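You operate a simulated robot arm through the tools that you are given. There is no shell and no other tool. Be economical: measure what you need, move in short steps, check, and stop when the job is done.

Carry out the task below with a simulated two-armed robot. There is one attempt and no reset: what you move stays moved.

Task
Bring the slack wire up to the setting card's pull.
Fine: hold the tension gauge still and press zero, stand it on that wire's rest, turn its dial, put the gauge back, leave the wire guard open; the fault panel names the wire. The ring drive is locked out and tried; leave it so. Set down upright: tension gauge.

Only the result counts: the job must be done as asked and must still hold three seconds after the hand-in. Knocking over, shifting, dropping, spilling or breaking anything else fails it.

Robot
Two 7-joint arms with two-finger parallel grippers on one trunk, on a base that drives. Base frame: it is fixed to the floor where the robot stands at the start and does not move with it; the origin is under the middle of the robot, x ahead of it, y to its left, z up. Units: m, degrees, N and s.
The left shoulder is at the start at [0.07, 0.163, 1.37], the right one opposite. With the tool pointing down near the work surface each hand reaches from about 0.36 to 0.88 m from the robot's upright axis, wherever it stands, measured 20 degrees to its own side. Places, roughly: control desk [2.2, 4.6, 0.7]; green dial [0.5, 1, 1]; green feeler lever [0.6, 0.7, 1]; green wire clamp [0.5, 0.5, 1]; orange dial [0.6, 1, 1]; orange feeler lever [0.7, 0.7, 1]; orange rest [0.6, 0.9, 1]; orange wire clamp [0.6, 0.5, 1]; purple dial [0.8, 1, 1]; purple feeler lever [0.8, 0.7, 1]; purple wire clamp [0.8, 0.5, 1]; zero button [0.5, 0.2, 1.1]. Payload 3.43 kg a hand.
Tool frame (each hand has its own): the origin (TCP) lies between the finger pads and is the grasp point; the fingertips stand 0.034 m ahead of it; z points along the fingers, y is the line along which they close. The gripper opens to 0.128 m. The fingers are 0.024 m wide and 0.012 m thick; the gripper's body (0.048 by 0.13 m) begins 0.096 m behind the TCP.
Orientation is that of the tool frame in the base frame, as a unit quaternion [x, y, z, w]. With the fingers straight down and closing along the base's y, the tool's x points along the base's -x, its y along +y and its z along -z.

Tools
- The arms move only by the tool nudge_tool. It takes "left_commands", "right_commands" or both (then of equal length, played together; a hand with none holds still); each is a list of rows, each an object of numbers (a shift or turn left out is 0, a gripper value left out holds the last): "x", "y", "z": the shift along the tool's x, y, z in units of 50 mm (1.0 is 50 mm); "ax", "ay", "az": the turn, a rotation vector about the tool's x, y, z in units of 8 degrees (1.0 is 8 degrees); "hand": the gripper command, from -1 (fully open) to 1 (shut), values between in proportion. In form: [{"x": .., "y": .., "z": .., "ax": .., "ay": .., "az": .., "hand": ..}, ...]. A call has 1 to 10 rows; each row shifts and turns the commanded pose from where the row before left it, along the tool's axes as they then stand. A call with a number of a shift or a turn outside -1 to 1 is refused whole. Rows are played at 5 a second. More than 0.05 m and 8.6 degrees between two rows, or a gripper value outside its range, and nothing of the call is played. Where a pose cannot be reached the arm comes as near as it can. A force on the tool above 40 N (or 10 N above the force at the start of the call, whichever is more), or a blocked arm, ends the call early, and 0.2 s more pass. Each finger travels about 0.153 m/s and halts on what it meets, pressing with about 20 N; the grip force reading is that of the motor and also rises with nothing between the fingers. The clock runs only during rows and for 0.2 s after the last one: add rows that do not move to give the fingers time. The reply holds the time, the measured pose of the TCP, the force on the tool along the base axes, the opening and the grip force, in the units named above and with some noise, with the torque about the TCP (base axes, N m) and any sound that the robot's microphone picked up, and new pictures: "show" is both (left out), scene, wrist or none (wrist: the cameras of the hands that moved).
- Cameras (640 x 400 px; columns grow to the right, rows downward): "scene" is now at [0.1131, 0.0512, 1.5873]; the picture's right is [0.63, -0.78, 0.00], its down [-0.53, -0.43, -0.73] and it looks along [0.57, 0.46, -0.68] (base axes); focal length 277 px, centre (320, 200). "left" rides on the left gripper at [0.076, 0.011, -0.16] in its tool frame; the picture's right is [-0.15, 0.99, 0.00], its down [-0.88, -0.13, -0.46] and it looks along [-0.45, -0.07, 0.89] (tool axes); focal length 234 px, centre (320, 200). "right" rides on the right gripper at [0.076, -0.011, -0.16] in its tool frame; the picture's right is [0.15, 0.99, 0.00], its down [-0.88, 0.13, -0.46] and it looks along [-0.45, 0.07, 0.89] (tool axes); focal length 234 px, centre (320, 200). There is no depth. A picture from a camera that has moved, and an enlarged one, comes with that camera's place and axes in the base frame and with its lens.
- move_column(by): slides the trunk up (or, below 0, down) by that many m; the arms and the scene camera ride with it, the base frame stays. It gives what a move gives, with no picture.
- base_move(legs): drives the robot by 1 to 6 legs, each [ahead, left, turn to the left] in m, m and degrees, along the robot's own axes; the way and the turn of a leg run together, so that a leg with both is an arc; at most 1.5 m and 180 degrees a leg. The arms and the cameras ride along, it lands a little off, and it stops where it bumps. It gives what a move gives, and a new picture of the scene camera.
- turn_head(pan, tilt): turns the head with the scene camera to pan (to the left, within 86 degrees either way) and tilt (down, from -29 to 69), counted from straight ahead of the robot. It gives what a move gives, and a new picture of the scene camera.
- enlarge(camera, box): a new picture of the part [left, top, right, bottom] of that camera's present view, enlarged. It takes no simulated time.
- close_job(): hands the job in; it is judged then, once.

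Work in short steps. Places have to be worked out from the pictures, the camera data and where the tool is seen: move nearer, look again, correct. Check each grasp and each placing, and mend what went wrong. You have 120 turns and 260 pictures in all, those below and enlarged ones among them. Open the grippers and draw the arms clear of the work before you hand the job in, unless the task says otherwise; then end with one line.

The tools are called after "Emit:" as name(argument=value, ...) on one line, values as JSON. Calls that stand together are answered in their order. nudge_tool: Moves the arms, as the interface text tells. Its arguments: {"type":"object","properties":{"left_commands":{"type":"array","items":{"type":"object","properties":{"x":{"type":"number"},"y":{"type":"number"},"z":{"type":"number"},"ax":{"type":"number"},"ay":{"type":"number"},"az":{"type":"number"},"hand":{"type":"number"}}}},"right_commands":{"type":"array","items":{"type":"object","properties":{"x":{"type":"number"},"y":{"type":"number"},"z":{"type":"number"},"ax":{"type":"number"},"ay":{"type":"number"},"az":{"type":"number"},"hand":{"type":"number"}}}},"show":{"type":"string","enum":["both","scene","wrist","none"]}},"required":[]} The other tools are called the same way: move_column (by) slides the trunk up or down; base_move (legs) drives the base; turn_head (pan, tilt) turns the head that bears the scene camera; enlarge (camera, box) takes an enlarged picture of a part of a camera's view; close_job () hands the job in.

At the start:

```text
time: 0.0
left_eef_pos: [0.3539, 0.4257, 1.352]
left_ee_rot: [-0.001, 1.0, 0.0, 0.0]
left_wrist_force: [0.6, 0.2, -0.1]
left_ft_torque: [-0.02, -0.04, -0.01]
left_opening: 0.128
left_gripper_force: 0.1
right_eef_pos: [0.3584, 0.0454, 1.3872]
right_ee_rot: [0.0, 1.0, 0.0, -0.001]
right_wrist_force: [0.7, 0.6, 0.2]
right_ft_torque: [-0.03, -0.01, -0.03]
right_opening: 0.1281
right_gripper_force: 0.0
trunk travel left (down, up): [-0.85, 0.09]
robot x, y, heading: [0.0012, -0.0021, 0.1]
head pan, tilt: [39.0, 42.8]
```

scene: 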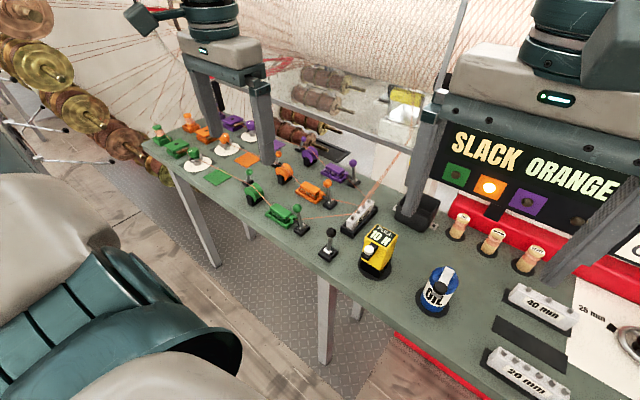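
right: 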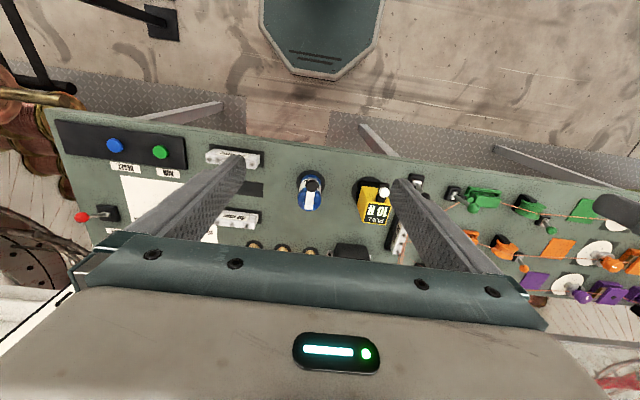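
left: 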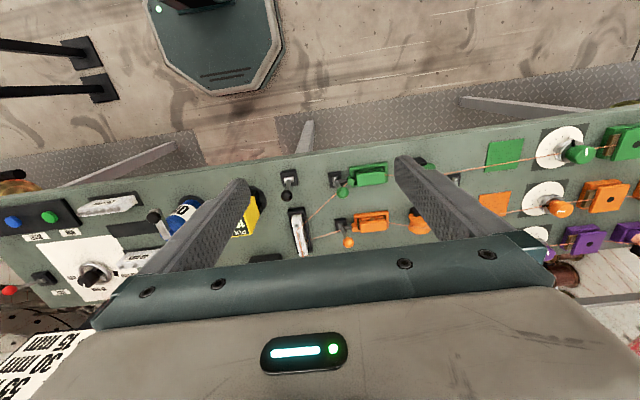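

The fault panel says ORANGE. I enlarge the scene to identify the gauge, the card and the orange rest.

Emit:
enlarge(camera="scene", box=[300, 180, 480, 320])

Emit:
enlarge(camera="scene", box=[140, 90, 360, 240])

Emit:
enlarge(camera="right", box=[280, 150, 460, 270])

Emit:
turn_head(pan=0, tilt=45)

```text
2.86 times, centred on (390, 250) of scene
camera zoom: at [0.1131, 0.0512, 1.5873], right [0.63, -0.78, 0.0], down [-0.53, -0.43, -0.73], along [0.57, 0.46, -0.68], focal length 792 px, centre (120, 57)
```

zoom: 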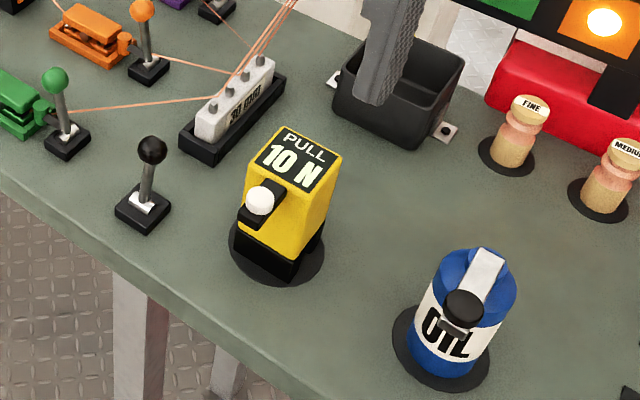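

```text
2.67 times, centred on (250, 165) of scene
camera zoom: at [0.1131, 0.0512, 1.5873], right [0.63, -0.78, 0.0], down [-0.53, -0.43, -0.73], along [0.57, 0.46, -0.68], focal length 740 px, centre (507, 293)
```

zoom: 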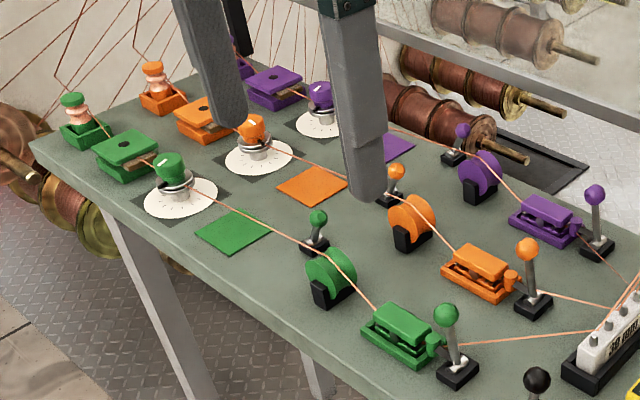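

```text
3.33 times, centred on (370, 210) of right
camera zoom: at [0.2829, 0.0334, 1.5471], right [-0.15, 0.99, 0.0], down [0.88, 0.13, 0.46], along [0.45, 0.07, -0.89], focal length 781 px, centre (153, 167)
```

zoom: 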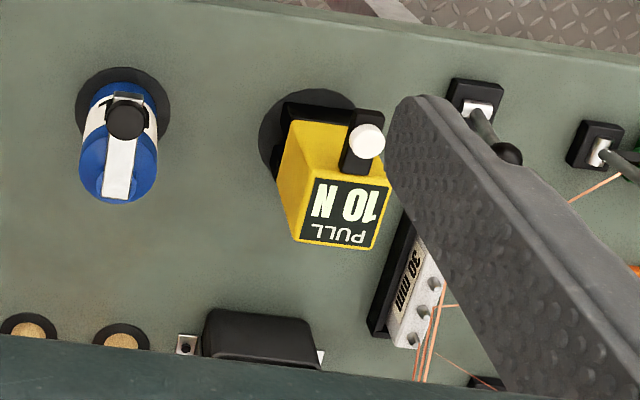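

```text
time: 1.1
left_eef_pos: [0.3548, 0.4248, 1.3533]
left_ee_rot: [0.0, 1.0, 0.0, 0.0]
left_wrist_force: [-0.2, -0.7, -0.5]
left_ft_torque: [-0.02, 0.04, -0.02]
left_opening: 0.1281
left_gripper_force: 0.1
right_eef_pos: [0.3576, 0.045, 1.3875]
right_ee_rot: [0.0, 1.0, 0.0, 0.0]
right_wrist_force: [-0.7, -0.2, 0.5]
right_ft_torque: [0.0, 0.01, -0.01]
right_opening: 0.128
right_gripper_force: 0.0
trunk travel left (down, up): [-0.85, 0.09]
robot x, y, heading: [0.0021, 0.0029, -0.0]
head pan, tilt: [0.0, 45.0]
camera scene: at [0.1299, -0.0009, 1.5842], right [0.0, -1.0, 0.0], down [-0.71, 0.0, -0.71], along [0.71, 0.0, -0.71], focal length 277 px, centre (320, 200)
```

scene: 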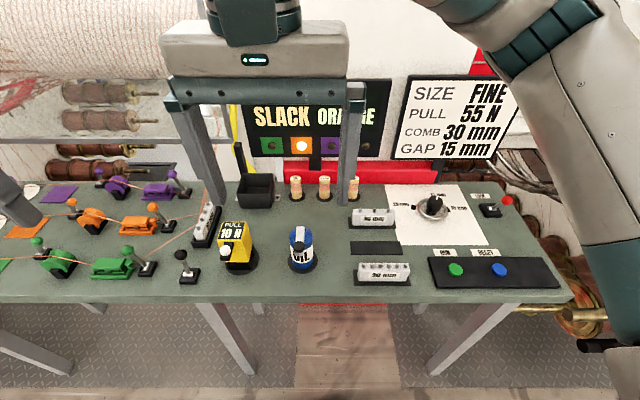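

The card asks for 55 N and the gauge shows 10 N unloaded. I zoom in on the gauge, the card and the rest of the desk from here.

Emit:
enlarge(camera="scene", box=[160, 190, 320, 290])

Emit:
enlarge(camera="scene", box=[340, 70, 540, 195])

Emit:
turn_head(pan=65, tilt=40)

```text
4.00 times, centred on (240, 240) of scene
camera zoom: at [0.1299, -0.0009, 1.5842], right [0.0, -1.0, 0.0], down [-0.71, 0.0, -0.71], along [0.71, 0.0, -0.71], focal length 1109 px, centre (640, 40)
```

zoom: 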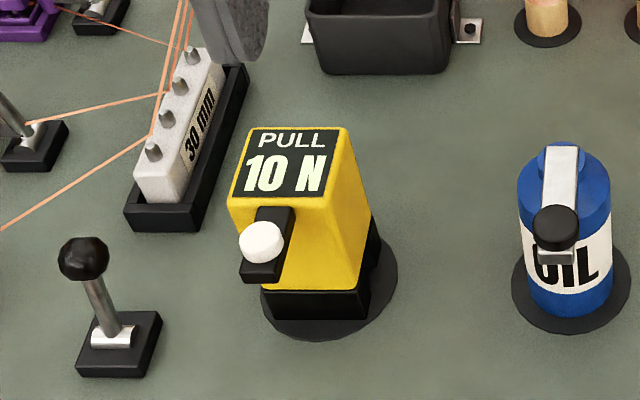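

```text
3.20 times, centred on (440, 132) of scene
camera zoom: at [0.1299, -0.0009, 1.5842], right [0.0, -1.0, 0.0], down [-0.71, 0.0, -0.71], along [0.71, 0.0, -0.71], focal length 888 px, centre (-64, 416)
```

zoom: 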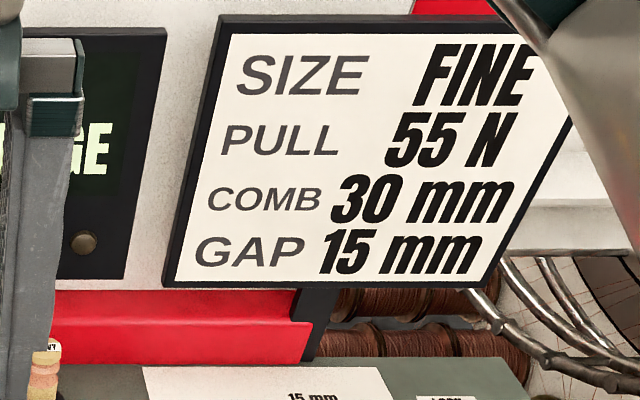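

```text
time: 2.4
left_eef_pos: [0.3539, 0.4244, 1.3526]
left_ee_rot: [0.0, 1.0, -0.001, -0.001]
left_wrist_force: [0.0, 0.2, 0.2]
left_ft_torque: [0.0, 0.02, 0.0]
left_opening: 0.1279
left_gripper_force: 0.1
right_eef_pos: [0.3589, 0.0463, 1.3867]
right_ee_rot: [0.0, 1.0, 0.0, 0.0]
right_wrist_force: [0.1, -0.4, 0.2]
right_ft_torque: [-0.01, 0.01, -0.02]
right_opening: 0.1281
right_gripper_force: 0.1
trunk travel left (down, up): [-0.85, 0.09]
robot x, y, heading: [0.0022, -0.0008, 0.0]
head pan, tilt: [65.0, 40.0]
camera scene: at [0.0846, 0.076, 1.5914], right [0.91, -0.42, 0.0], down [-0.27, -0.58, -0.77], along [0.32, 0.69, -0.64], focal length 277 px, centre (320, 200)
```

scene: 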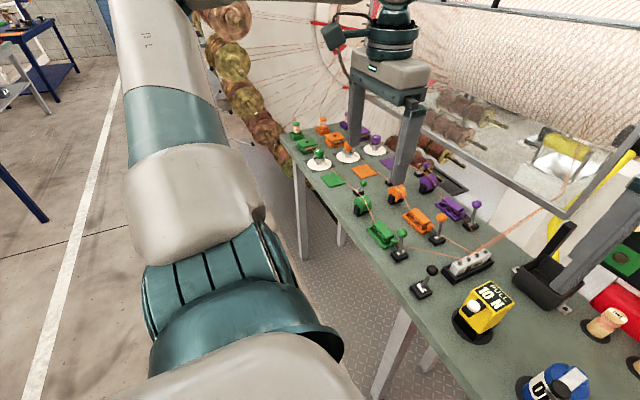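

The guard at the back is already raised, so I leave it alone. I bring the right hand (fingers well above the gauge) closer to see the button and gauge shape.

Emit:
nudge_tool(right_commands=[{"y": 0.5, "z": 0.65}, {"y": 0.5, "z": 0.65}, {"y": 0.5, "z": 0.65}, {"y": 0.5, "z": 0.65}, {"y": 0.5, "z": 0.65}], show="wrist")

Emit:
enlarge(camera="right", box=[220, 50, 460, 200])

Emit:
enlarge(camera="scene", box=[260, 100, 450, 220])

Emit:
enlarge(camera="scene", box=[420, 240, 560, 350])

```text
time: 3.6
left_eef_pos: [0.3548, 0.426, 1.3522]
left_ee_rot: [0.0, 1.0, -0.002, 0.0]
left_wrist_force: [0.0, 0.5, 0.3]
left_ft_torque: [-0.05, -0.03, -0.01]
left_opening: 0.1281
left_gripper_force: 0.1
right_eef_pos: [0.3569, 0.1705, 1.2238]
right_ee_rot: [0.0, 1.0, 0.0, 0.0]
right_wrist_force: [0.9, 0.6, 0.3]
right_ft_torque: [0.0, 0.0, 0.01]
right_opening: 0.1283
right_gripper_force: 0.0
trunk travel left (down, up): [-0.85, 0.09]
robot x, y, heading: [0.0025, 0.0009, -0.0]
head pan, tilt: [65.0, 40.0]
camera right: at [0.2812, 0.1601, 1.3839], right [-0.15, 0.99, 0.0], down [0.88, 0.13, 0.46], along [0.45, 0.07, -0.89], focal length 234 px, centre (320, 200)
```

right: 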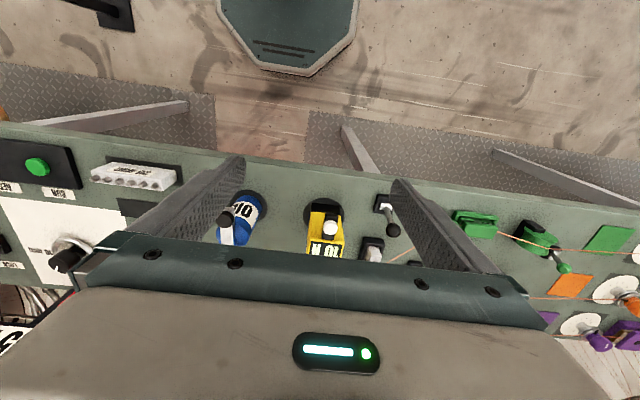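

```text
2.67 times, centred on (340, 125) of right
camera zoom: at [0.2812, 0.1601, 1.3839], right [-0.15, 0.99, 0.0], down [0.88, 0.13, 0.46], along [0.45, 0.07, -0.89], focal length 624 px, centre (267, 400)
```

zoom: 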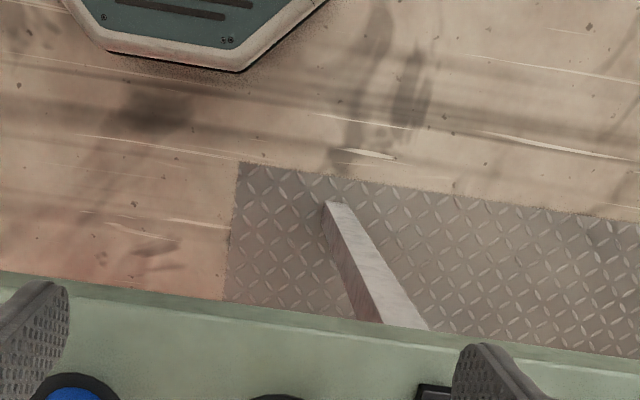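

```text
3.33 times, centred on (355, 160) of scene
camera zoom: at [0.0848, 0.0778, 1.5914], right [0.91, -0.42, 0.0], down [-0.27, -0.58, -0.77], along [0.32, 0.69, -0.64], focal length 924 px, centre (203, 333)
```

zoom: 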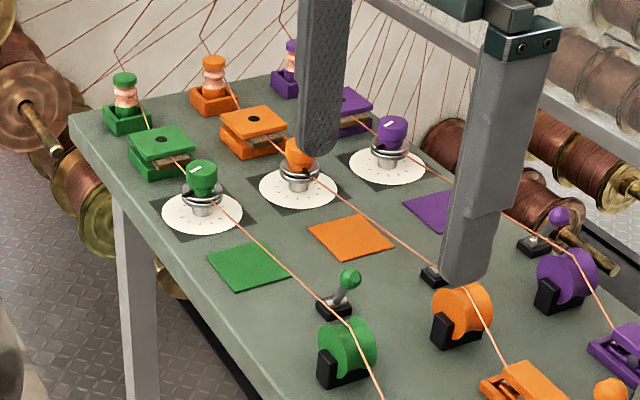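

```text
3.64 times, centred on (490, 295) of scene
camera zoom: at [0.0848, 0.0778, 1.5914], right [0.91, -0.42, 0.0], down [-0.27, -0.58, -0.77], along [0.32, 0.69, -0.64], focal length 1008 px, centre (-298, -146)
```

zoom: 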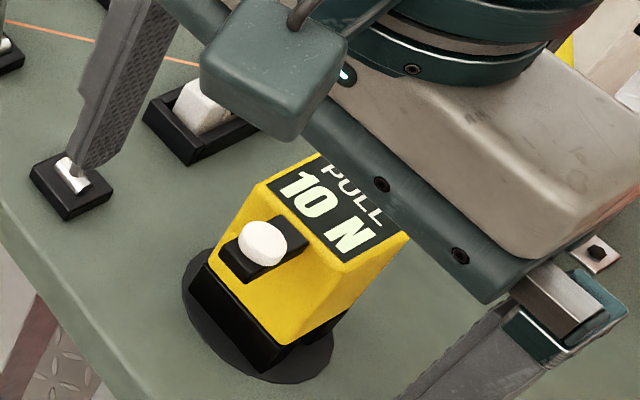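

The button is a dome on a front bracket, pressed from above (~[0.47,0.20,1.10]); gauge body about x 0.494–0.543, y 0.168–0.223, top z 1.10. I move the right hand above the back part of the gauge.

Emit:
nudge_tool(right_commands=[{"x": -0.84, "y": 0.12, "hand": -0.4}, {"x": -0.84, "y": 0.12}, {"x": -0.84, "y": 0.12}, {"x": -0.84, "y": 0.12}, {}], show="wrist")

Emit:
turn_head(pan=25, tilt=45)

```text
time: 4.8
left_eef_pos: [0.3542, 0.4239, 1.3515]
left_ee_rot: [-0.001, 1.0, -0.001, 0.0]
left_wrist_force: [0.0, 0.6, -0.3]
left_ft_torque: [-0.04, 0.0, 0.03]
left_opening: 0.1279
left_gripper_force: 0.0
right_eef_pos: [0.5244, 0.1924, 1.226]
right_ee_rot: [0.0, 1.0, 0.0, 0.0]
right_wrist_force: [0.4, -0.1, 0.6]
right_ft_torque: [0.0, 0.03, -0.01]
right_opening: 0.0897
right_gripper_force: 0.1
trunk travel left (down, up): [-0.85, 0.09]
robot x, y, heading: [0.0014, 0.0004, 0.2]
head pan, tilt: [65.0, 40.0]
camera right: at [0.4495, 0.1808, 1.3851], right [-0.15, 0.99, 0.0], down [0.88, 0.13, 0.46], along [0.45, 0.07, -0.89], focal length 234 px, centre (320, 200)
```

right: 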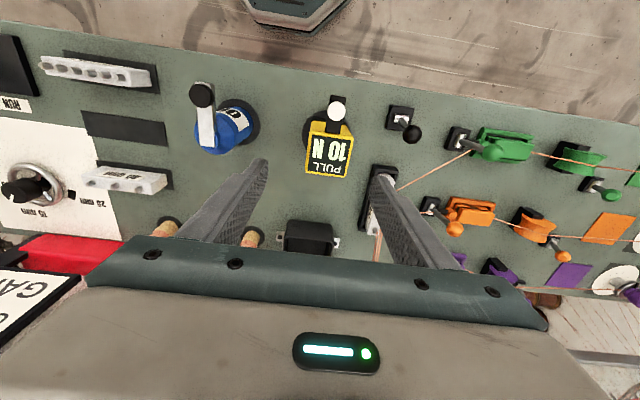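

```text
time: 5.9
left_eef_pos: [0.3546, 0.4255, 1.3516]
left_ee_rot: [-0.001, 1.0, 0.0, 0.0]
left_wrist_force: [0.0, 0.2, 0.3]
left_ft_torque: [-0.03, 0.0, 0.01]
left_opening: 0.128
left_gripper_force: 0.0
right_eef_pos: [0.5248, 0.1932, 1.2249]
right_ee_rot: [0.0, 1.0, 0.0, 0.0]
right_wrist_force: [-0.9, -0.2, 0.3]
right_ft_torque: [0.03, 0.0, -0.01]
right_opening: 0.0896
right_gripper_force: 0.0
trunk travel left (down, up): [-0.85, 0.09]
robot x, y, heading: [-0.0026, 0.0063, 0.1]
head pan, tilt: [25.0, 45.0]
camera scene: at [0.1225, 0.0336, 1.5842], right [0.42, -0.91, 0.0], down [-0.64, -0.3, -0.71], along [0.64, 0.3, -0.71], focal length 277 px, centre (320, 200)
```

scene: 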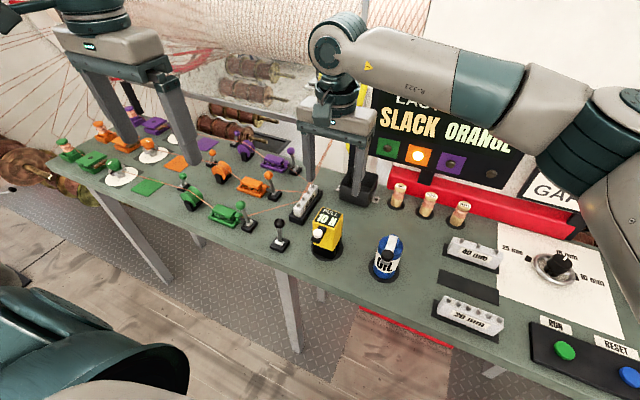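

I check alignment with an enlargement.

Emit:
enlarge(camera="right", box=[240, 80, 432, 200])

Emit:
enlarge(camera="scene", box=[240, 160, 400, 280])

```text
3.33 times, centred on (336, 140) of right
camera zoom: at [0.4494, 0.1809, 1.385], right [-0.15, 0.99, 0.0], down [0.88, 0.13, 0.46], along [0.45, 0.07, -0.89], focal length 781 px, centre (267, 400)
```

zoom: 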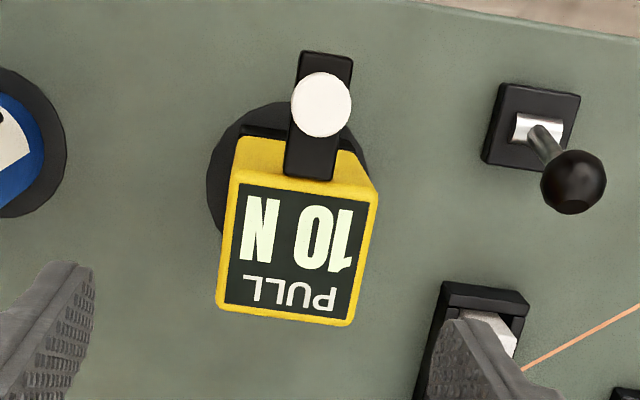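

```text
3.33 times, centred on (320, 220) of scene
camera zoom: at [0.1225, 0.0336, 1.5842], right [0.42, -0.91, 0.0], down [-0.64, -0.3, -0.71], along [0.64, 0.3, -0.71], focal length 924 px, centre (320, 133)
```

zoom: 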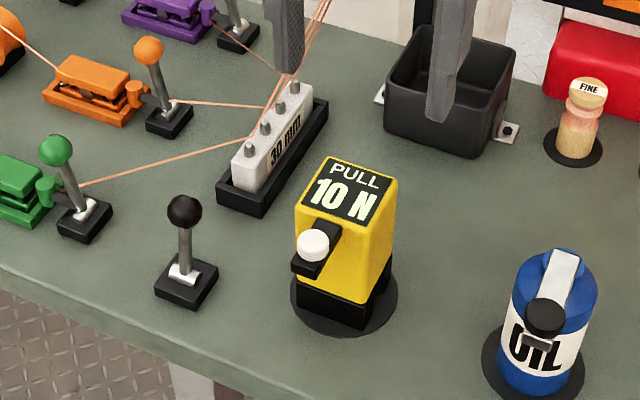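

The gauge centre comes out near [0.528, 0.202]. I correct slightly and descend to TCP z≈1.055 with fingers still open.

Emit:
nudge_tool(right_commands=[{"x": -0.2, "y": 0.18, "z": 0.8}, {"z": 0.85}, {"z": 0.85}, {"z": 0.85}, {}], show="both")

Emit:
enlarge(camera="scene", box=[240, 160, 400, 280])

```text
time: 7.1
left_eef_pos: [0.3549, 0.425, 1.3514]
left_ee_rot: [0.0, 1.0, 0.0, 0.0]
left_wrist_force: [0.8, 0.1, 0.8]
left_ft_torque: [0.02, -0.01, -0.02]
left_opening: 0.1281
left_gripper_force: 0.1
right_eef_pos: [0.5359, 0.2021, 1.0569]
right_ee_rot: [0.0, 1.0, -0.001, 0.0]
right_wrist_force: [0.4, 0.1, -0.2]
right_ft_torque: [-0.01, 0.01, 0.02]
right_opening: 0.0896
right_gripper_force: 0.0
trunk travel left (down, up): [-0.85, 0.09]
robot x, y, heading: [0.0015, 0.0006, 0.0]
head pan, tilt: [25.0, 45.0]
camera scene: at [0.1221, 0.0334, 1.5842], right [0.42, -0.91, 0.0], down [-0.64, -0.3, -0.71], along [0.64, 0.3, -0.71], focal length 277 px, centre (320, 200)
camera right: at [0.4607, 0.19, 1.2176], right [-0.15, 0.99, 0.0], down [0.88, 0.13, 0.46], along [0.45, 0.07, -0.89], focal length 234 px, centre (320, 200)
```

scene: 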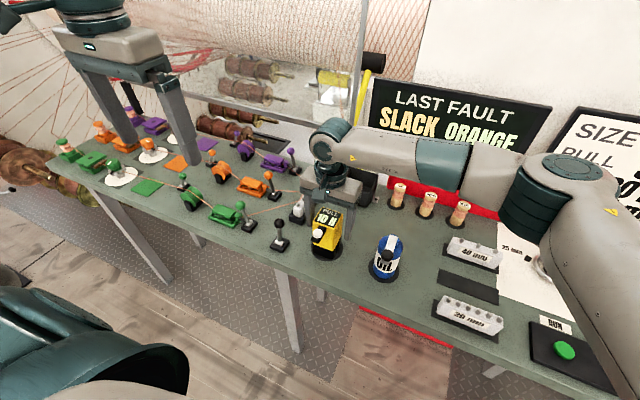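
right: 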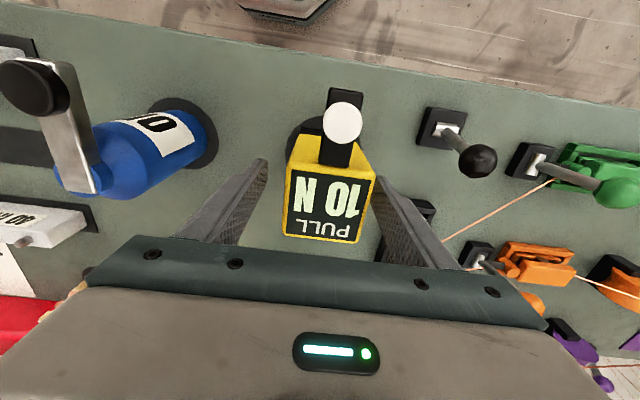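

```text
3.33 times, centred on (320, 220) of scene
camera zoom: at [0.1221, 0.0334, 1.5842], right [0.42, -0.91, 0.0], down [-0.64, -0.3, -0.71], along [0.64, 0.3, -0.71], focal length 924 px, centre (320, 133)
```

zoom: 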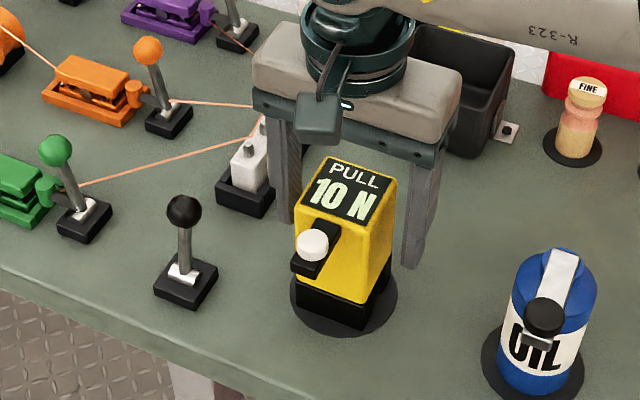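

Fingers straddle the gauge (body x≈0.506–0.556). I close the right gripper on it.

Emit:
nudge_tool(right_commands=[{"hand": 0.2}, {"hand": 0.6}, {"hand": 1}, {}, {}], show="wrist")

```text
time: 8.3
left_eef_pos: [0.354, 0.4246, 1.3517]
left_ee_rot: [-0.001, 1.0, 0.0, 0.001]
left_wrist_force: [0.7, 0.5, 0.2]
left_ft_torque: [0.02, -0.02, 0.01]
left_opening: 0.1281
left_gripper_force: 0.1
right_eef_pos: [0.5351, 0.2019, 1.0577]
right_ee_rot: [0.001, 1.0, 0.001, 0.0]
right_wrist_force: [-1.6, 0.7, 1.2]
right_ft_torque: [-0.08, 0.05, -0.01]
right_opening: 0.06
right_gripper_force: 20.3
trunk travel left (down, up): [-0.85, 0.09]
robot x, y, heading: [0.0002, -0.0012, -0.1]
head pan, tilt: [25.0, 45.0]
camera right: at [0.4604, 0.1901, 1.218], right [-0.15, 0.99, 0.0], down [0.88, 0.13, 0.46], along [0.45, 0.07, -0.89], focal length 234 px, centre (320, 200)
```

right: 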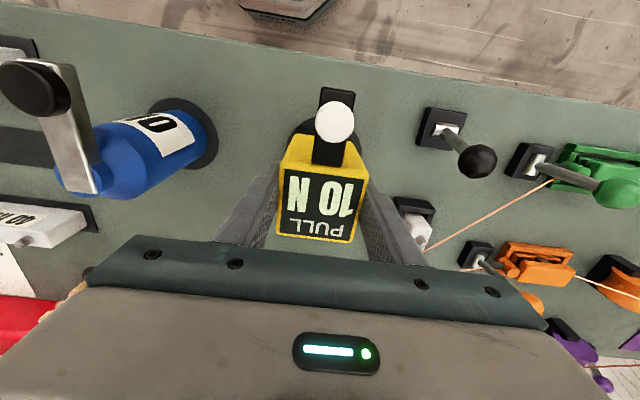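

Gauge gripped (0.060 m). Now I close the left hand and tilt it ~48° so that the fingertips point forward-down, for pressing the button under the right hand's camera.

Emit:
nudge_tool(left_commands=[{"ay": -1, "hand": 0}, {"ay": -1, "hand": 1}, {"ay": -1}, {"ay": -1}, {"ay": -1}, {"ay": -1}, {}], show="none")

```text
time: 9.9
left_eef_pos: [0.3809, 0.4608, 1.3837]
left_ee_rot: [0.0, 0.914, 0.0, 0.406]
left_wrist_force: [-0.2, -0.5, -0.2]
left_ft_torque: [0.0, 0.02, -0.03]
left_opening: 0.0002
left_gripper_force: 19.9
left hand out of reach, approached as far as the arm can: row 4, 5, 6
right_eef_pos: [0.536, 0.2006, 1.0565]
right_ee_rot: [0.001, 1.0, 0.0, 0.0]
right_wrist_force: [-0.7, 1.5, 1.3]
right_ft_torque: [-0.08, 0.0, -0.01]
right_opening: 0.0599
right_gripper_force: 20.0
trunk travel left (down, up): [-0.85, 0.09]
robot x, y, heading: [-0.0015, -0.0006, -0.0]
head pan, tilt: [25.0, 45.0]
```

Orientation reached; position got displaced by reach limits. I move forward-down to get back into reach and read the pose.

Emit:
nudge_tool(left_commands=[{"x": 0.33, "z": 0.75}, {"x": 0.33, "z": 0.75}, {"x": 0.33, "z": 0.75}, {"x": 0.33, "z": 0.75}, {}], show="scene")

```text
time: 11.1
left_eef_pos: [0.4601, 0.4765, 1.2417]
left_ee_rot: [-0.001, 0.913, 0.0, 0.408]
left_wrist_force: [-0.7, 0.5, 0.4]
left_ft_torque: [-0.01, -0.02, 0.01]
left_opening: 0.0
left_gripper_force: 20.2
left hand out of reach, approached as far as the arm can: row 1, 2
right_eef_pos: [0.5345, 0.2005, 1.0579]
right_ee_rot: [0.001, 1.0, 0.0, 0.001]
right_wrist_force: [0.0, 0.1, -0.7]
right_ft_torque: [-0.02, 0.0, 0.02]
right_opening: 0.0596
right_gripper_force: 20.3
trunk travel left (down, up): [-0.85, 0.09]
robot x, y, heading: [-0.0019, 0.0036, 0.1]
head pan, tilt: [25.0, 45.0]
camera scene: at [0.1207, 0.0331, 1.5842], right [0.42, -0.91, 0.0], down [-0.64, -0.3, -0.71], along [0.64, 0.3, -0.71], focal length 277 px, centre (320, 200)
```

scene: 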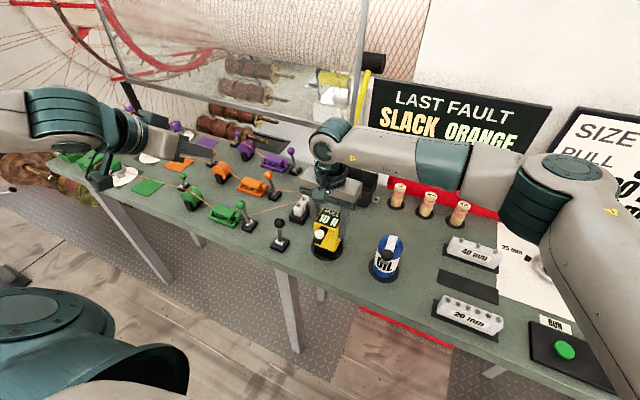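

Pointing straight +x puts the wrist too near the body at y=0.2, so I turn the left hand about vertical by −60° so that it reaches the button from the left-front.

Emit:
nudge_tool(left_commands=[{"ax": 0.697, "az": 0.627}, {"ax": 0.697, "az": 0.627}, {"ax": 0.697, "az": 0.627}, {"ax": 0.697, "az": 0.627}, {"ax": 0.697, "az": 0.627}, {"ax": 0.697, "az": 0.627}, {"ax": 0.697, "az": 0.627}, {"ax": 0.697, "az": 0.627}, {}], show="none")

```text
time: 13.1
left_eef_pos: [0.4566, 0.4752, 1.2425]
left_ee_rot: [0.457, 0.79, -0.204, 0.353]
left_wrist_force: [-1.3, -0.5, 0.4]
left_ft_torque: [0.0, 0.02, 0.0]
left_opening: 0.0
left_gripper_force: 20.0
right_eef_pos: [0.5364, 0.2014, 1.0582]
right_ee_rot: [0.0, 1.0, 0.0, 0.0]
right_wrist_force: [1.3, -1.0, 1.0]
right_ft_torque: [-0.12, 0.0, 0.05]
right_opening: 0.06
right_gripper_force: 19.9
trunk travel left (down, up): [-0.85, 0.09]
robot x, y, heading: [0.0012, -0.0011, 0.0]
head pan, tilt: [25.0, 45.0]
```

Orientation is as planned. I move toward the hover above the button, stopping short of it to look.

Emit:
nudge_tool(left_commands=[{"x": -0.28, "y": -0.4, "z": 0.735}, {"x": -0.28, "y": -0.4, "z": 0.735}, {"x": -0.28, "y": -0.4, "z": 0.735}, {"x": -0.28, "y": -0.4, "z": 0.735}, {"x": -0.28, "y": -0.4, "z": 0.735}, {}], show="both")

Emit:
enlarge(camera="right", box=[260, 60, 420, 160])

Emit:
enlarge(camera="scene", box=[240, 160, 400, 280])

```text
time: 14.5
left_eef_pos: [0.4618, 0.269, 1.1728]
left_ee_rot: [0.457, 0.791, -0.204, 0.353]
left_wrist_force: [0.1, -0.2, -0.5]
left_ft_torque: [-0.01, 0.02, 0.0]
left_opening: 0.0001
left_gripper_force: 20.2
right_eef_pos: [0.5365, 0.2027, 1.0588]
right_ee_rot: [0.001, 1.0, 0.001, 0.0]
right_wrist_force: [0.0, -1.4, 1.6]
right_ft_torque: [0.06, -0.02, 0.01]
right_opening: 0.0598
right_gripper_force: 20.1
trunk travel left (down, up): [-0.85, 0.09]
robot x, y, heading: [-0.0009, -0.0017, -0.0]
head pan, tilt: [25.0, 45.0]
camera scene: at [0.1218, 0.0338, 1.5842], right [0.42, -0.91, 0.0], down [-0.64, -0.3, -0.71], along [0.64, 0.3, -0.71], focal length 277 px, centre (320, 200)
camera left: at [0.3868, 0.4202, 1.2237], right [0.91, 0.41, 0.11], down [0.01, -0.28, 0.96], along [0.42, -0.87, -0.26], focal length 234 px, centre (320, 200)
```

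scene: 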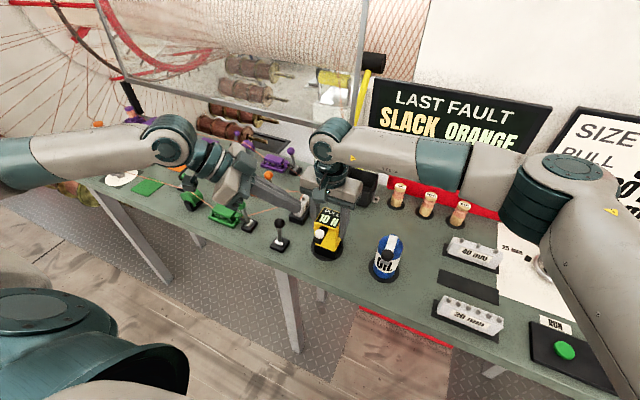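
left: 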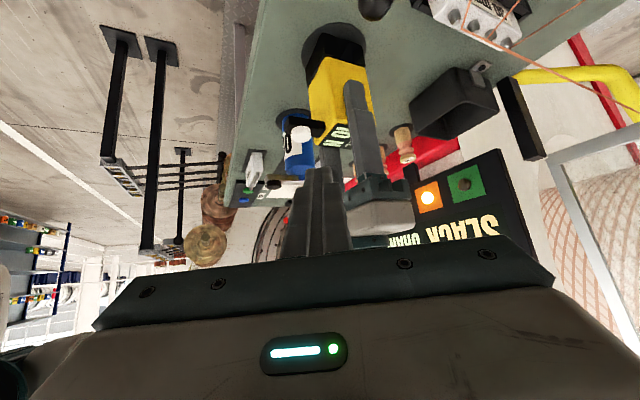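

```text
4.00 times, centred on (340, 110) of right
camera zoom: at [0.4606, 0.1903, 1.2179], right [-0.15, 0.99, 0.0], down [0.88, 0.13, 0.46], along [0.45, 0.07, -0.89], focal length 937 px, centre (240, 560)
```

zoom: 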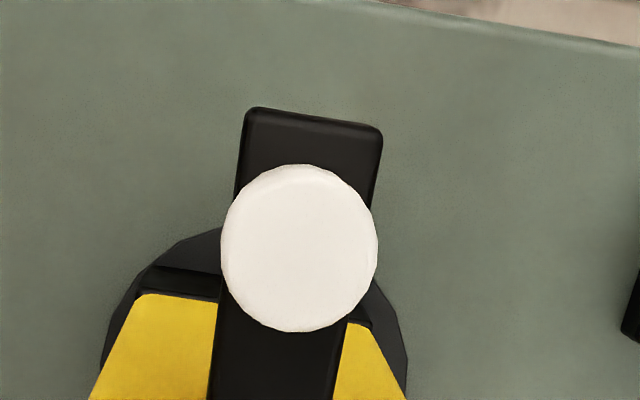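

```text
3.33 times, centred on (320, 220) of scene
camera zoom: at [0.1218, 0.0338, 1.5842], right [0.42, -0.91, 0.0], down [-0.64, -0.3, -0.71], along [0.64, 0.3, -0.71], focal length 924 px, centre (320, 133)
```

zoom: 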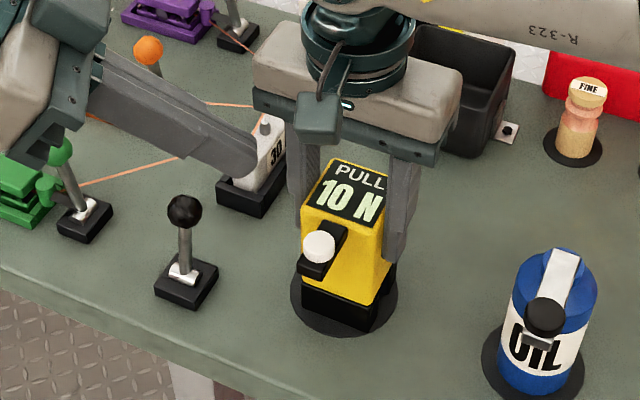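

Triangulating: button top at about [0.478, 0.202, 1.08]; left fingertips are at [0.474, 0.247, 1.150]. I move the tips over the button, ~2 cm above.

Emit:
nudge_tool(left_commands=[{"y": -0.2, "z": 0.6}, {"y": -0.2, "z": 0.6}, {}], show="none")

Emit:
enlarge(camera="right", box=[260, 60, 420, 160])

Emit:
enlarge(camera="scene", box=[260, 200, 380, 275])

```text
time: 15.3
left_eef_pos: [0.4687, 0.2186, 1.13]
left_ee_rot: [0.456, 0.791, -0.204, 0.353]
left_wrist_force: [-0.1, 0.0, 0.3]
left_ft_torque: [-0.03, 0.03, 0.0]
left_opening: 0.0
left_gripper_force: 20.4
right_eef_pos: [0.5354, 0.2009, 1.0572]
right_ee_rot: [0.001, 1.0, -0.001, 0.0]
right_wrist_force: [-0.3, -0.5, 1.0]
right_ft_torque: [0.04, 0.08, 0.02]
right_opening: 0.0596
right_gripper_force: 20.2
trunk travel left (down, up): [-0.85, 0.09]
robot x, y, heading: [0.0008, -0.0014, 0.1]
head pan, tilt: [25.0, 45.0]
```

```text
4.00 times, centred on (340, 110) of right
camera zoom: at [0.4606, 0.1901, 1.2179], right [-0.15, 0.99, 0.0], down [0.88, 0.13, 0.46], along [0.45, 0.07, -0.89], focal length 937 px, centre (240, 560)
```

zoom: 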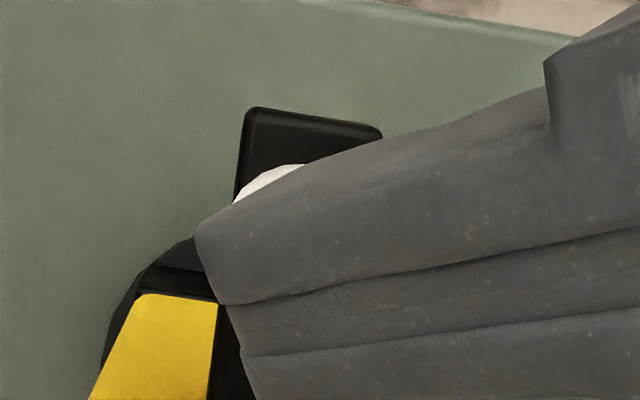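

```text
5.33 times, centred on (320, 238) of scene
camera zoom: at [0.1219, 0.0335, 1.5842], right [0.42, -0.91, 0.0], down [-0.64, -0.3, -0.71], along [0.64, 0.3, -0.71], focal length 1479 px, centre (320, 0)
```

zoom: 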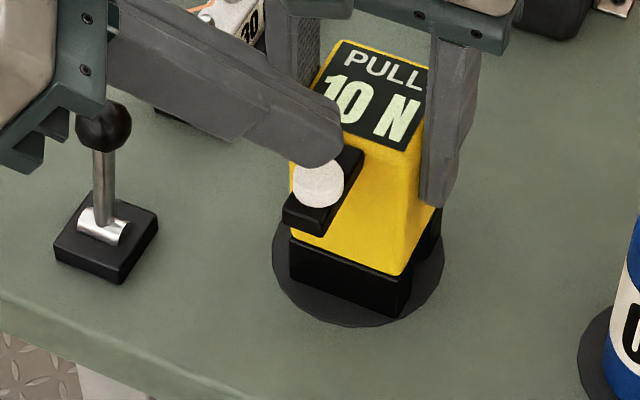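

Tips cover the button. I press straight down (base −z) in small rows, watching the force.

Emit:
nudge_tool(left_commands=[{"x": 0.0743, "z": 0.0669}, {"x": 0.0743, "z": 0.0669}, {"x": 0.0743, "z": 0.0669}, {}], show="none")

Emit:
enlarge(camera="scene", box=[260, 200, 380, 275])

```text
time: 16.3
left_eef_pos: [0.4689, 0.2173, 1.1165]
left_ee_rot: [0.456, 0.791, -0.203, 0.353]
left_wrist_force: [0.2, 0.0, 0.7]
left_ft_torque: [-0.01, -0.01, -0.01]
left_opening: 0.0
left_gripper_force: 20.5
right_eef_pos: [0.5354, 0.2017, 1.0578]
right_ee_rot: [0.0, 1.0, 0.0, -0.001]
right_wrist_force: [0.6, 0.0, 1.0]
right_ft_torque: [-0.12, -0.07, 0.01]
right_opening: 0.0598
right_gripper_force: 19.7
trunk travel left (down, up): [-0.85, 0.09]
robot x, y, heading: [-0.001, -0.0006, -0.2]
head pan, tilt: [25.0, 45.0]
```

```text
5.33 times, centred on (320, 238) of scene
camera zoom: at [0.1222, 0.0333, 1.5842], right [0.42, -0.91, 0.0], down [-0.64, -0.3, -0.71], along [0.64, 0.3, -0.71], focal length 1479 px, centre (320, 0)
```

zoom: 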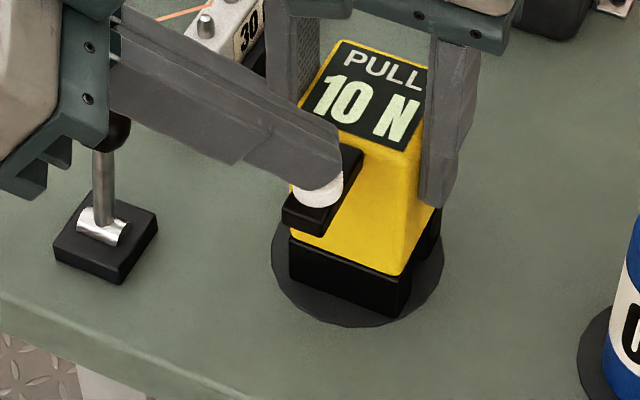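

Just above the button now; I keep pressing in 2.5 mm steps.

Emit:
nudge_tool(left_commands=[{"x": 0.037, "z": 0.0335}, {"x": 0.037, "z": 0.0335}, {"x": 0.037, "z": 0.0335}, {}], show="none")

Emit:
enlarge(camera="scene", box=[260, 200, 380, 275])

```text
time: 17.3
left_eef_pos: [0.4682, 0.2163, 1.1092]
left_ee_rot: [0.456, 0.79, -0.203, 0.355]
left_wrist_force: [2.8, 3.4, 12.0]
left_ft_torque: [-0.1, -0.17, 0.15]
left_opening: 0.0003
left_gripper_force: 19.5
right_eef_pos: [0.5354, 0.2015, 1.0588]
right_ee_rot: [0.0, 1.0, 0.0, 0.0]
right_wrist_force: [0.3, -1.2, -0.4]
right_ft_torque: [0.11, -0.7, 0.08]
right_opening: 0.0598
right_gripper_force: 20.1
trunk travel left (down, up): [-0.85, 0.09]
robot x, y, heading: [-0.001, -0.0005, 0.4]
head pan, tilt: [25.0, 45.0]
heard: click
```

```text
5.33 times, centred on (320, 238) of scene
camera zoom: at [0.1218, 0.0334, 1.5843], right [0.42, -0.91, 0.0], down [-0.64, -0.3, -0.71], along [0.64, 0.3, -0.71], focal length 1479 px, centre (320, 0)
```

zoom: 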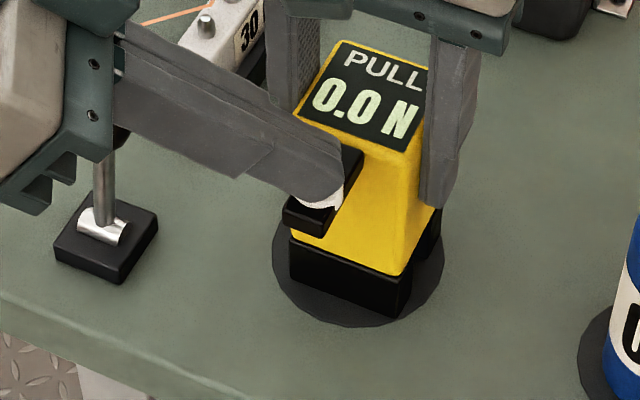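

Click heard and it reads 0.0 N. I lift the left hand straight up and back off to the left.

Emit:
nudge_tool(left_commands=[{"x": -0.4, "z": -0.36}, {"x": -0.4, "z": -0.36}, {"x": 0.2, "y": 0.4, "z": -0.735}, {"x": 0.2, "y": 0.4, "z": -0.735}, {"x": 0.2, "y": 0.4, "z": -0.735}, {"x": 0.2, "y": 0.4, "z": -0.735}, {"x": 0.2, "y": 0.4, "z": -0.735}, {}], show="scene")

Emit:
enlarge(camera="scene", box=[260, 190, 390, 275])

```text
time: 19.1
left_eef_pos: [0.465, 0.4167, 1.248]
left_ee_rot: [0.457, 0.791, -0.204, 0.352]
left_wrist_force: [0.4, 0.3, -0.2]
left_ft_torque: [0.0, 0.02, -0.02]
left_opening: 0.0
left_gripper_force: 20.1
right_eef_pos: [0.5358, 0.2027, 1.059]
right_ee_rot: [0.001, 1.0, 0.001, -0.001]
right_wrist_force: [-0.9, 0.7, 3.3]
right_ft_torque: [-0.02, 0.22, -0.1]
right_opening: 0.0597
right_gripper_force: 20.3
trunk travel left (down, up): [-0.85, 0.09]
robot x, y, heading: [-0.0006, 0.0008, -0.1]
head pan, tilt: [25.0, 45.0]
camera scene: at [0.1224, 0.0332, 1.5842], right [0.42, -0.91, 0.0], down [-0.64, -0.3, -0.71], along [0.64, 0.3, -0.71], focal length 277 px, centre (320, 200)
```

scene: 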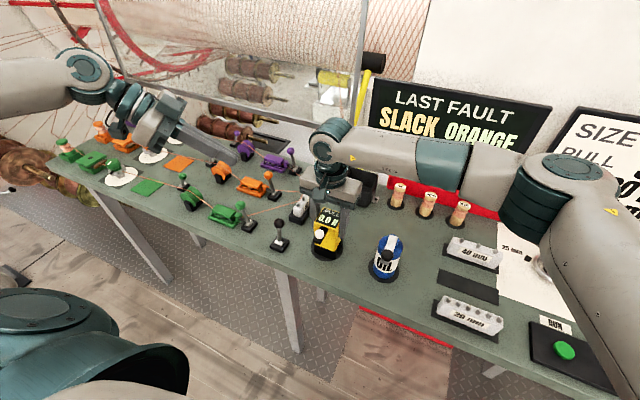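

```text
4.71 times, centred on (325, 232) of scene
camera zoom: at [0.1224, 0.0332, 1.5842], right [0.42, -0.91, 0.0], down [-0.64, -0.3, -0.71], along [0.64, 0.3, -0.71], focal length 1305 px, centre (296, 47)
```

zoom: 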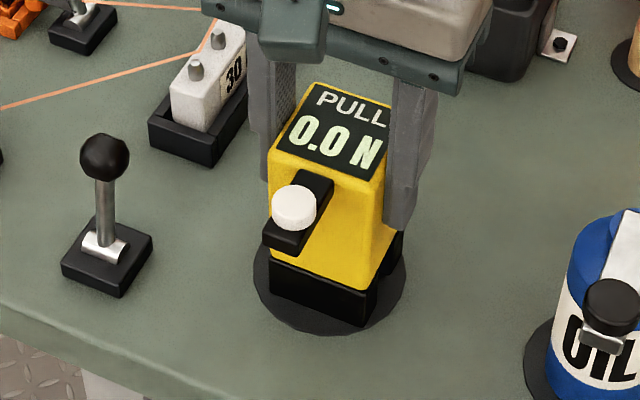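

Zero holds. I lift the gauge vertically 0.17 m with the right hand and look at its underside/back with the left wrist camera.

Emit:
nudge_tool(right_commands=[{"z": -0.3}, {"z": -0.8}, {"z": -0.8}, {"z": -0.8}, {"z": -0.7}, {}], show="wrist")

Emit:
enlarge(camera="left", box=[240, 0, 480, 150])

Emit:
enlarge(camera="scene", box=[260, 150, 420, 250])

```text
time: 20.5
left_eef_pos: [0.4665, 0.4158, 1.2471]
left_ee_rot: [0.456, 0.791, -0.203, 0.354]
left_wrist_force: [0.2, 0.1, -0.2]
left_ft_torque: [0.0, -0.03, -0.03]
left_opening: 0.0001
left_gripper_force: 19.9
right_eef_pos: [0.5351, 0.2021, 1.2286]
right_ee_rot: [0.0, 1.0, 0.0, -0.001]
right_wrist_force: [0.3, 1.1, -2.9]
right_ft_torque: [-0.03, 0.03, 0.01]
right_opening: 0.0599
right_gripper_force: 20.2
trunk travel left (down, up): [-0.85, 0.09]
robot x, y, heading: [-0.0031, -0.0029, -0.1]
head pan, tilt: [25.0, 45.0]
camera right: at [0.4598, 0.1906, 1.3881], right [-0.15, 0.99, 0.0], down [0.88, 0.13, 0.45], along [0.45, 0.07, -0.89], focal length 234 px, centre (320, 200)
```

right: 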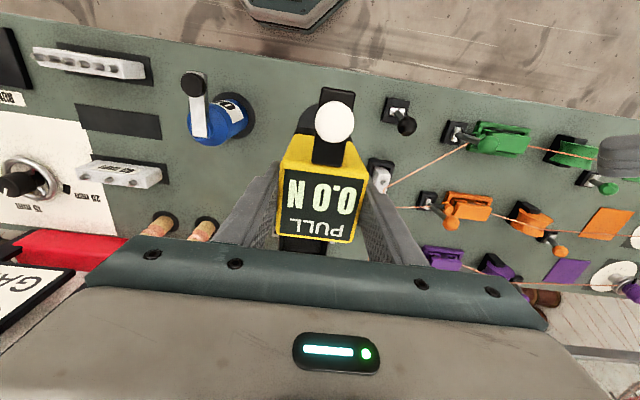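

```text
2.67 times, centred on (360, 75) of left
camera zoom: at [0.3912, 0.5678, 1.2988], right [0.91, 0.41, 0.11], down [0.01, -0.28, 0.96], along [0.42, -0.87, -0.26], focal length 624 px, centre (213, 533)
```

zoom: 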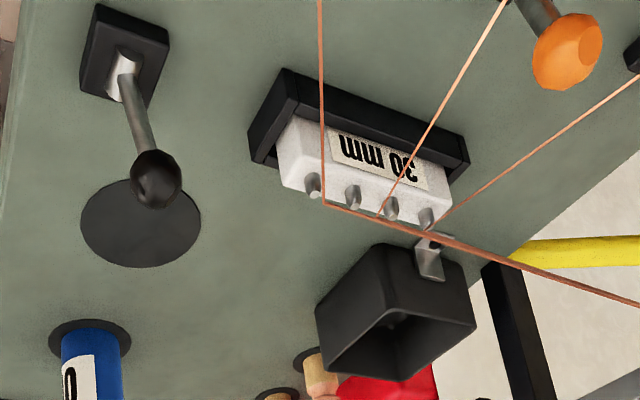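

```text
4.00 times, centred on (340, 200) of scene
camera zoom: at [0.1231, 0.0337, 1.5841], right [0.42, -0.91, 0.0], down [-0.64, -0.3, -0.71], along [0.64, 0.3, -0.71], focal length 1109 px, centre (240, 200)
```

zoom: 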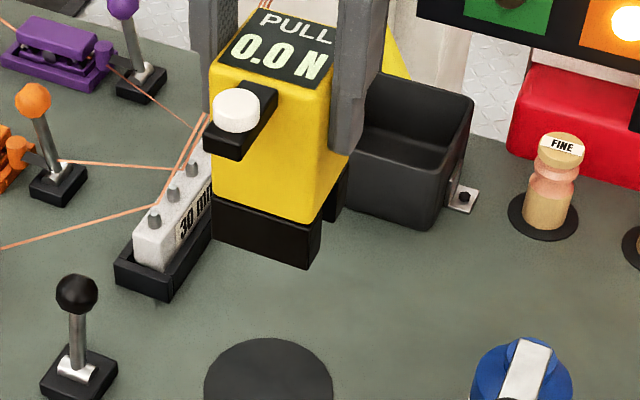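

The gauge has front and back feet with a slot between them – evidently to straddle the wire. I view it from the side with the left camera.

Emit:
enlarge(camera="left", box=[220, 60, 480, 240])

Emit:
enlarge(camera="scene", box=[80, 110, 320, 240])

```text
2.22 times, centred on (350, 150) of left
camera zoom: at [0.3912, 0.5678, 1.2988], right [0.91, 0.41, 0.11], down [0.01, -0.28, 0.96], along [0.42, -0.87, -0.26], focal length 520 px, centre (253, 311)
```

zoom: 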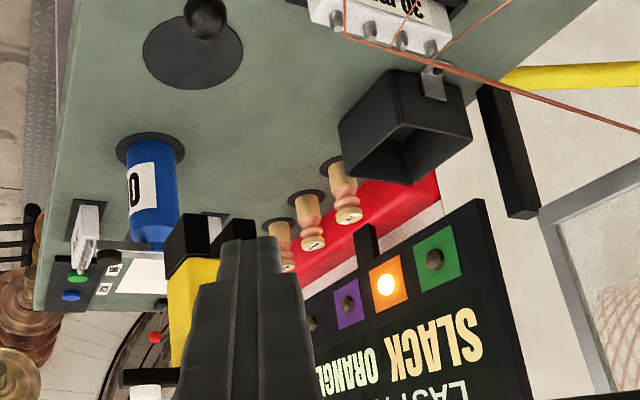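

```text
2.67 times, centred on (200, 175) of scene
camera zoom: at [0.1231, 0.0337, 1.5841], right [0.42, -0.91, 0.0], down [-0.64, -0.3, -0.71], along [0.64, 0.3, -0.71], focal length 740 px, centre (640, 267)
```

zoom: 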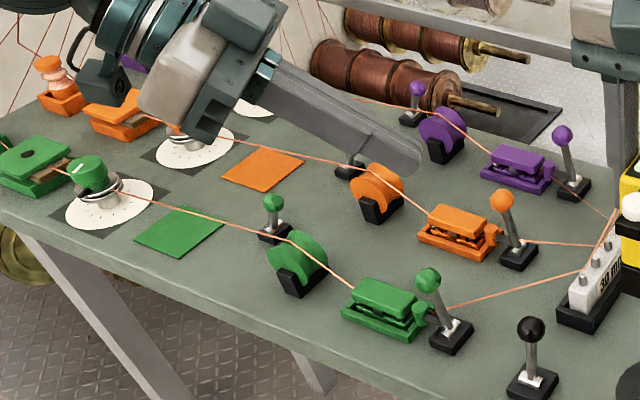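

Confirmed: two feet with a slot, so the gauge straddles the orange wire. All held items are well above the desk gear; I drive the base 0.5 m left.

Emit:
base_move(legs=[[0, 0.25, 0], [0, 0.25, 0]])

Emit:
turn_head(pan=25, tilt=48)

```text
time: 23.7
left_eef_pos: [0.4708, 0.9112, 1.2491]
left_ee_rot: [0.46, 0.789, -0.205, 0.351]
left_wrist_force: [0.5, 0.1, 0.2]
left_ft_torque: [-0.01, 0.0, 0.01]
left_opening: 0.0
left_gripper_force: 19.9
right_eef_pos: [0.5368, 0.696, 1.2276]
right_ee_rot: [0.004, 1.0, 0.001, 0.001]
right_wrist_force: [0.8, -1.0, -2.0]
right_ft_torque: [0.02, -0.01, 0.03]
right_opening: 0.0599
right_gripper_force: 20.1
trunk travel left (down, up): [-0.85, 0.09]
robot x, y, heading: [-0.0007, 0.5, -0.4]
head pan, tilt: [25.0, 45.0]
camera scene: at [0.1249, 0.5301, 1.5842], right [0.42, -0.91, 0.0], down [-0.64, -0.29, -0.71], along [0.64, 0.3, -0.71], focal length 277 px, centre (320, 200)
```

scene: 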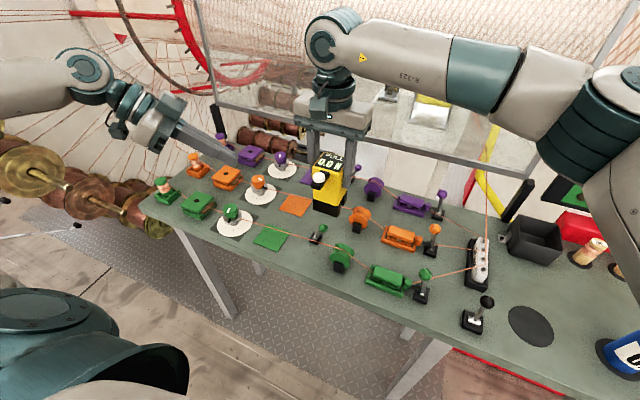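

```text
time: 24.4
left_eef_pos: [0.4716, 0.9122, 1.2484]
left_ee_rot: [0.46, 0.79, -0.204, 0.351]
left_wrist_force: [-0.1, 0.1, 0.0]
left_ft_torque: [-0.01, 0.0, -0.01]
left_opening: 0.0
left_gripper_force: 19.8
right_eef_pos: [0.539, 0.6972, 1.2272]
right_ee_rot: [0.004, 1.0, 0.0, 0.0]
right_wrist_force: [0.3, -0.4, -3.1]
right_ft_torque: [0.04, 0.02, 0.01]
right_opening: 0.0599
right_gripper_force: 19.6
trunk travel left (down, up): [-0.85, 0.09]
robot x, y, heading: [0.0021, 0.497, -0.3]
head pan, tilt: [25.0, 48.0]
camera scene: at [0.1226, 0.5303, 1.58], right [0.42, -0.91, 0.0], down [-0.68, -0.31, -0.67], along [0.61, 0.28, -0.74], focal length 277 px, centre (320, 200)
```

scene: 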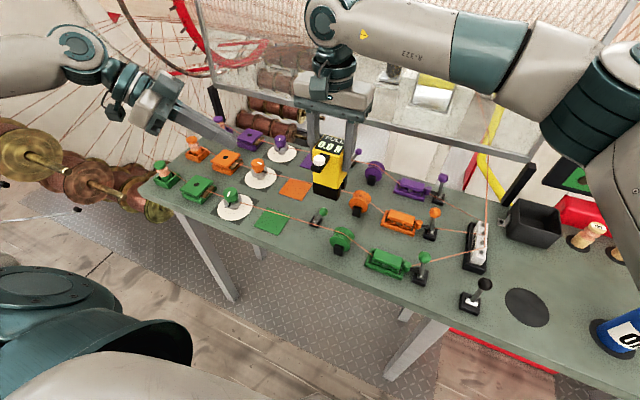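

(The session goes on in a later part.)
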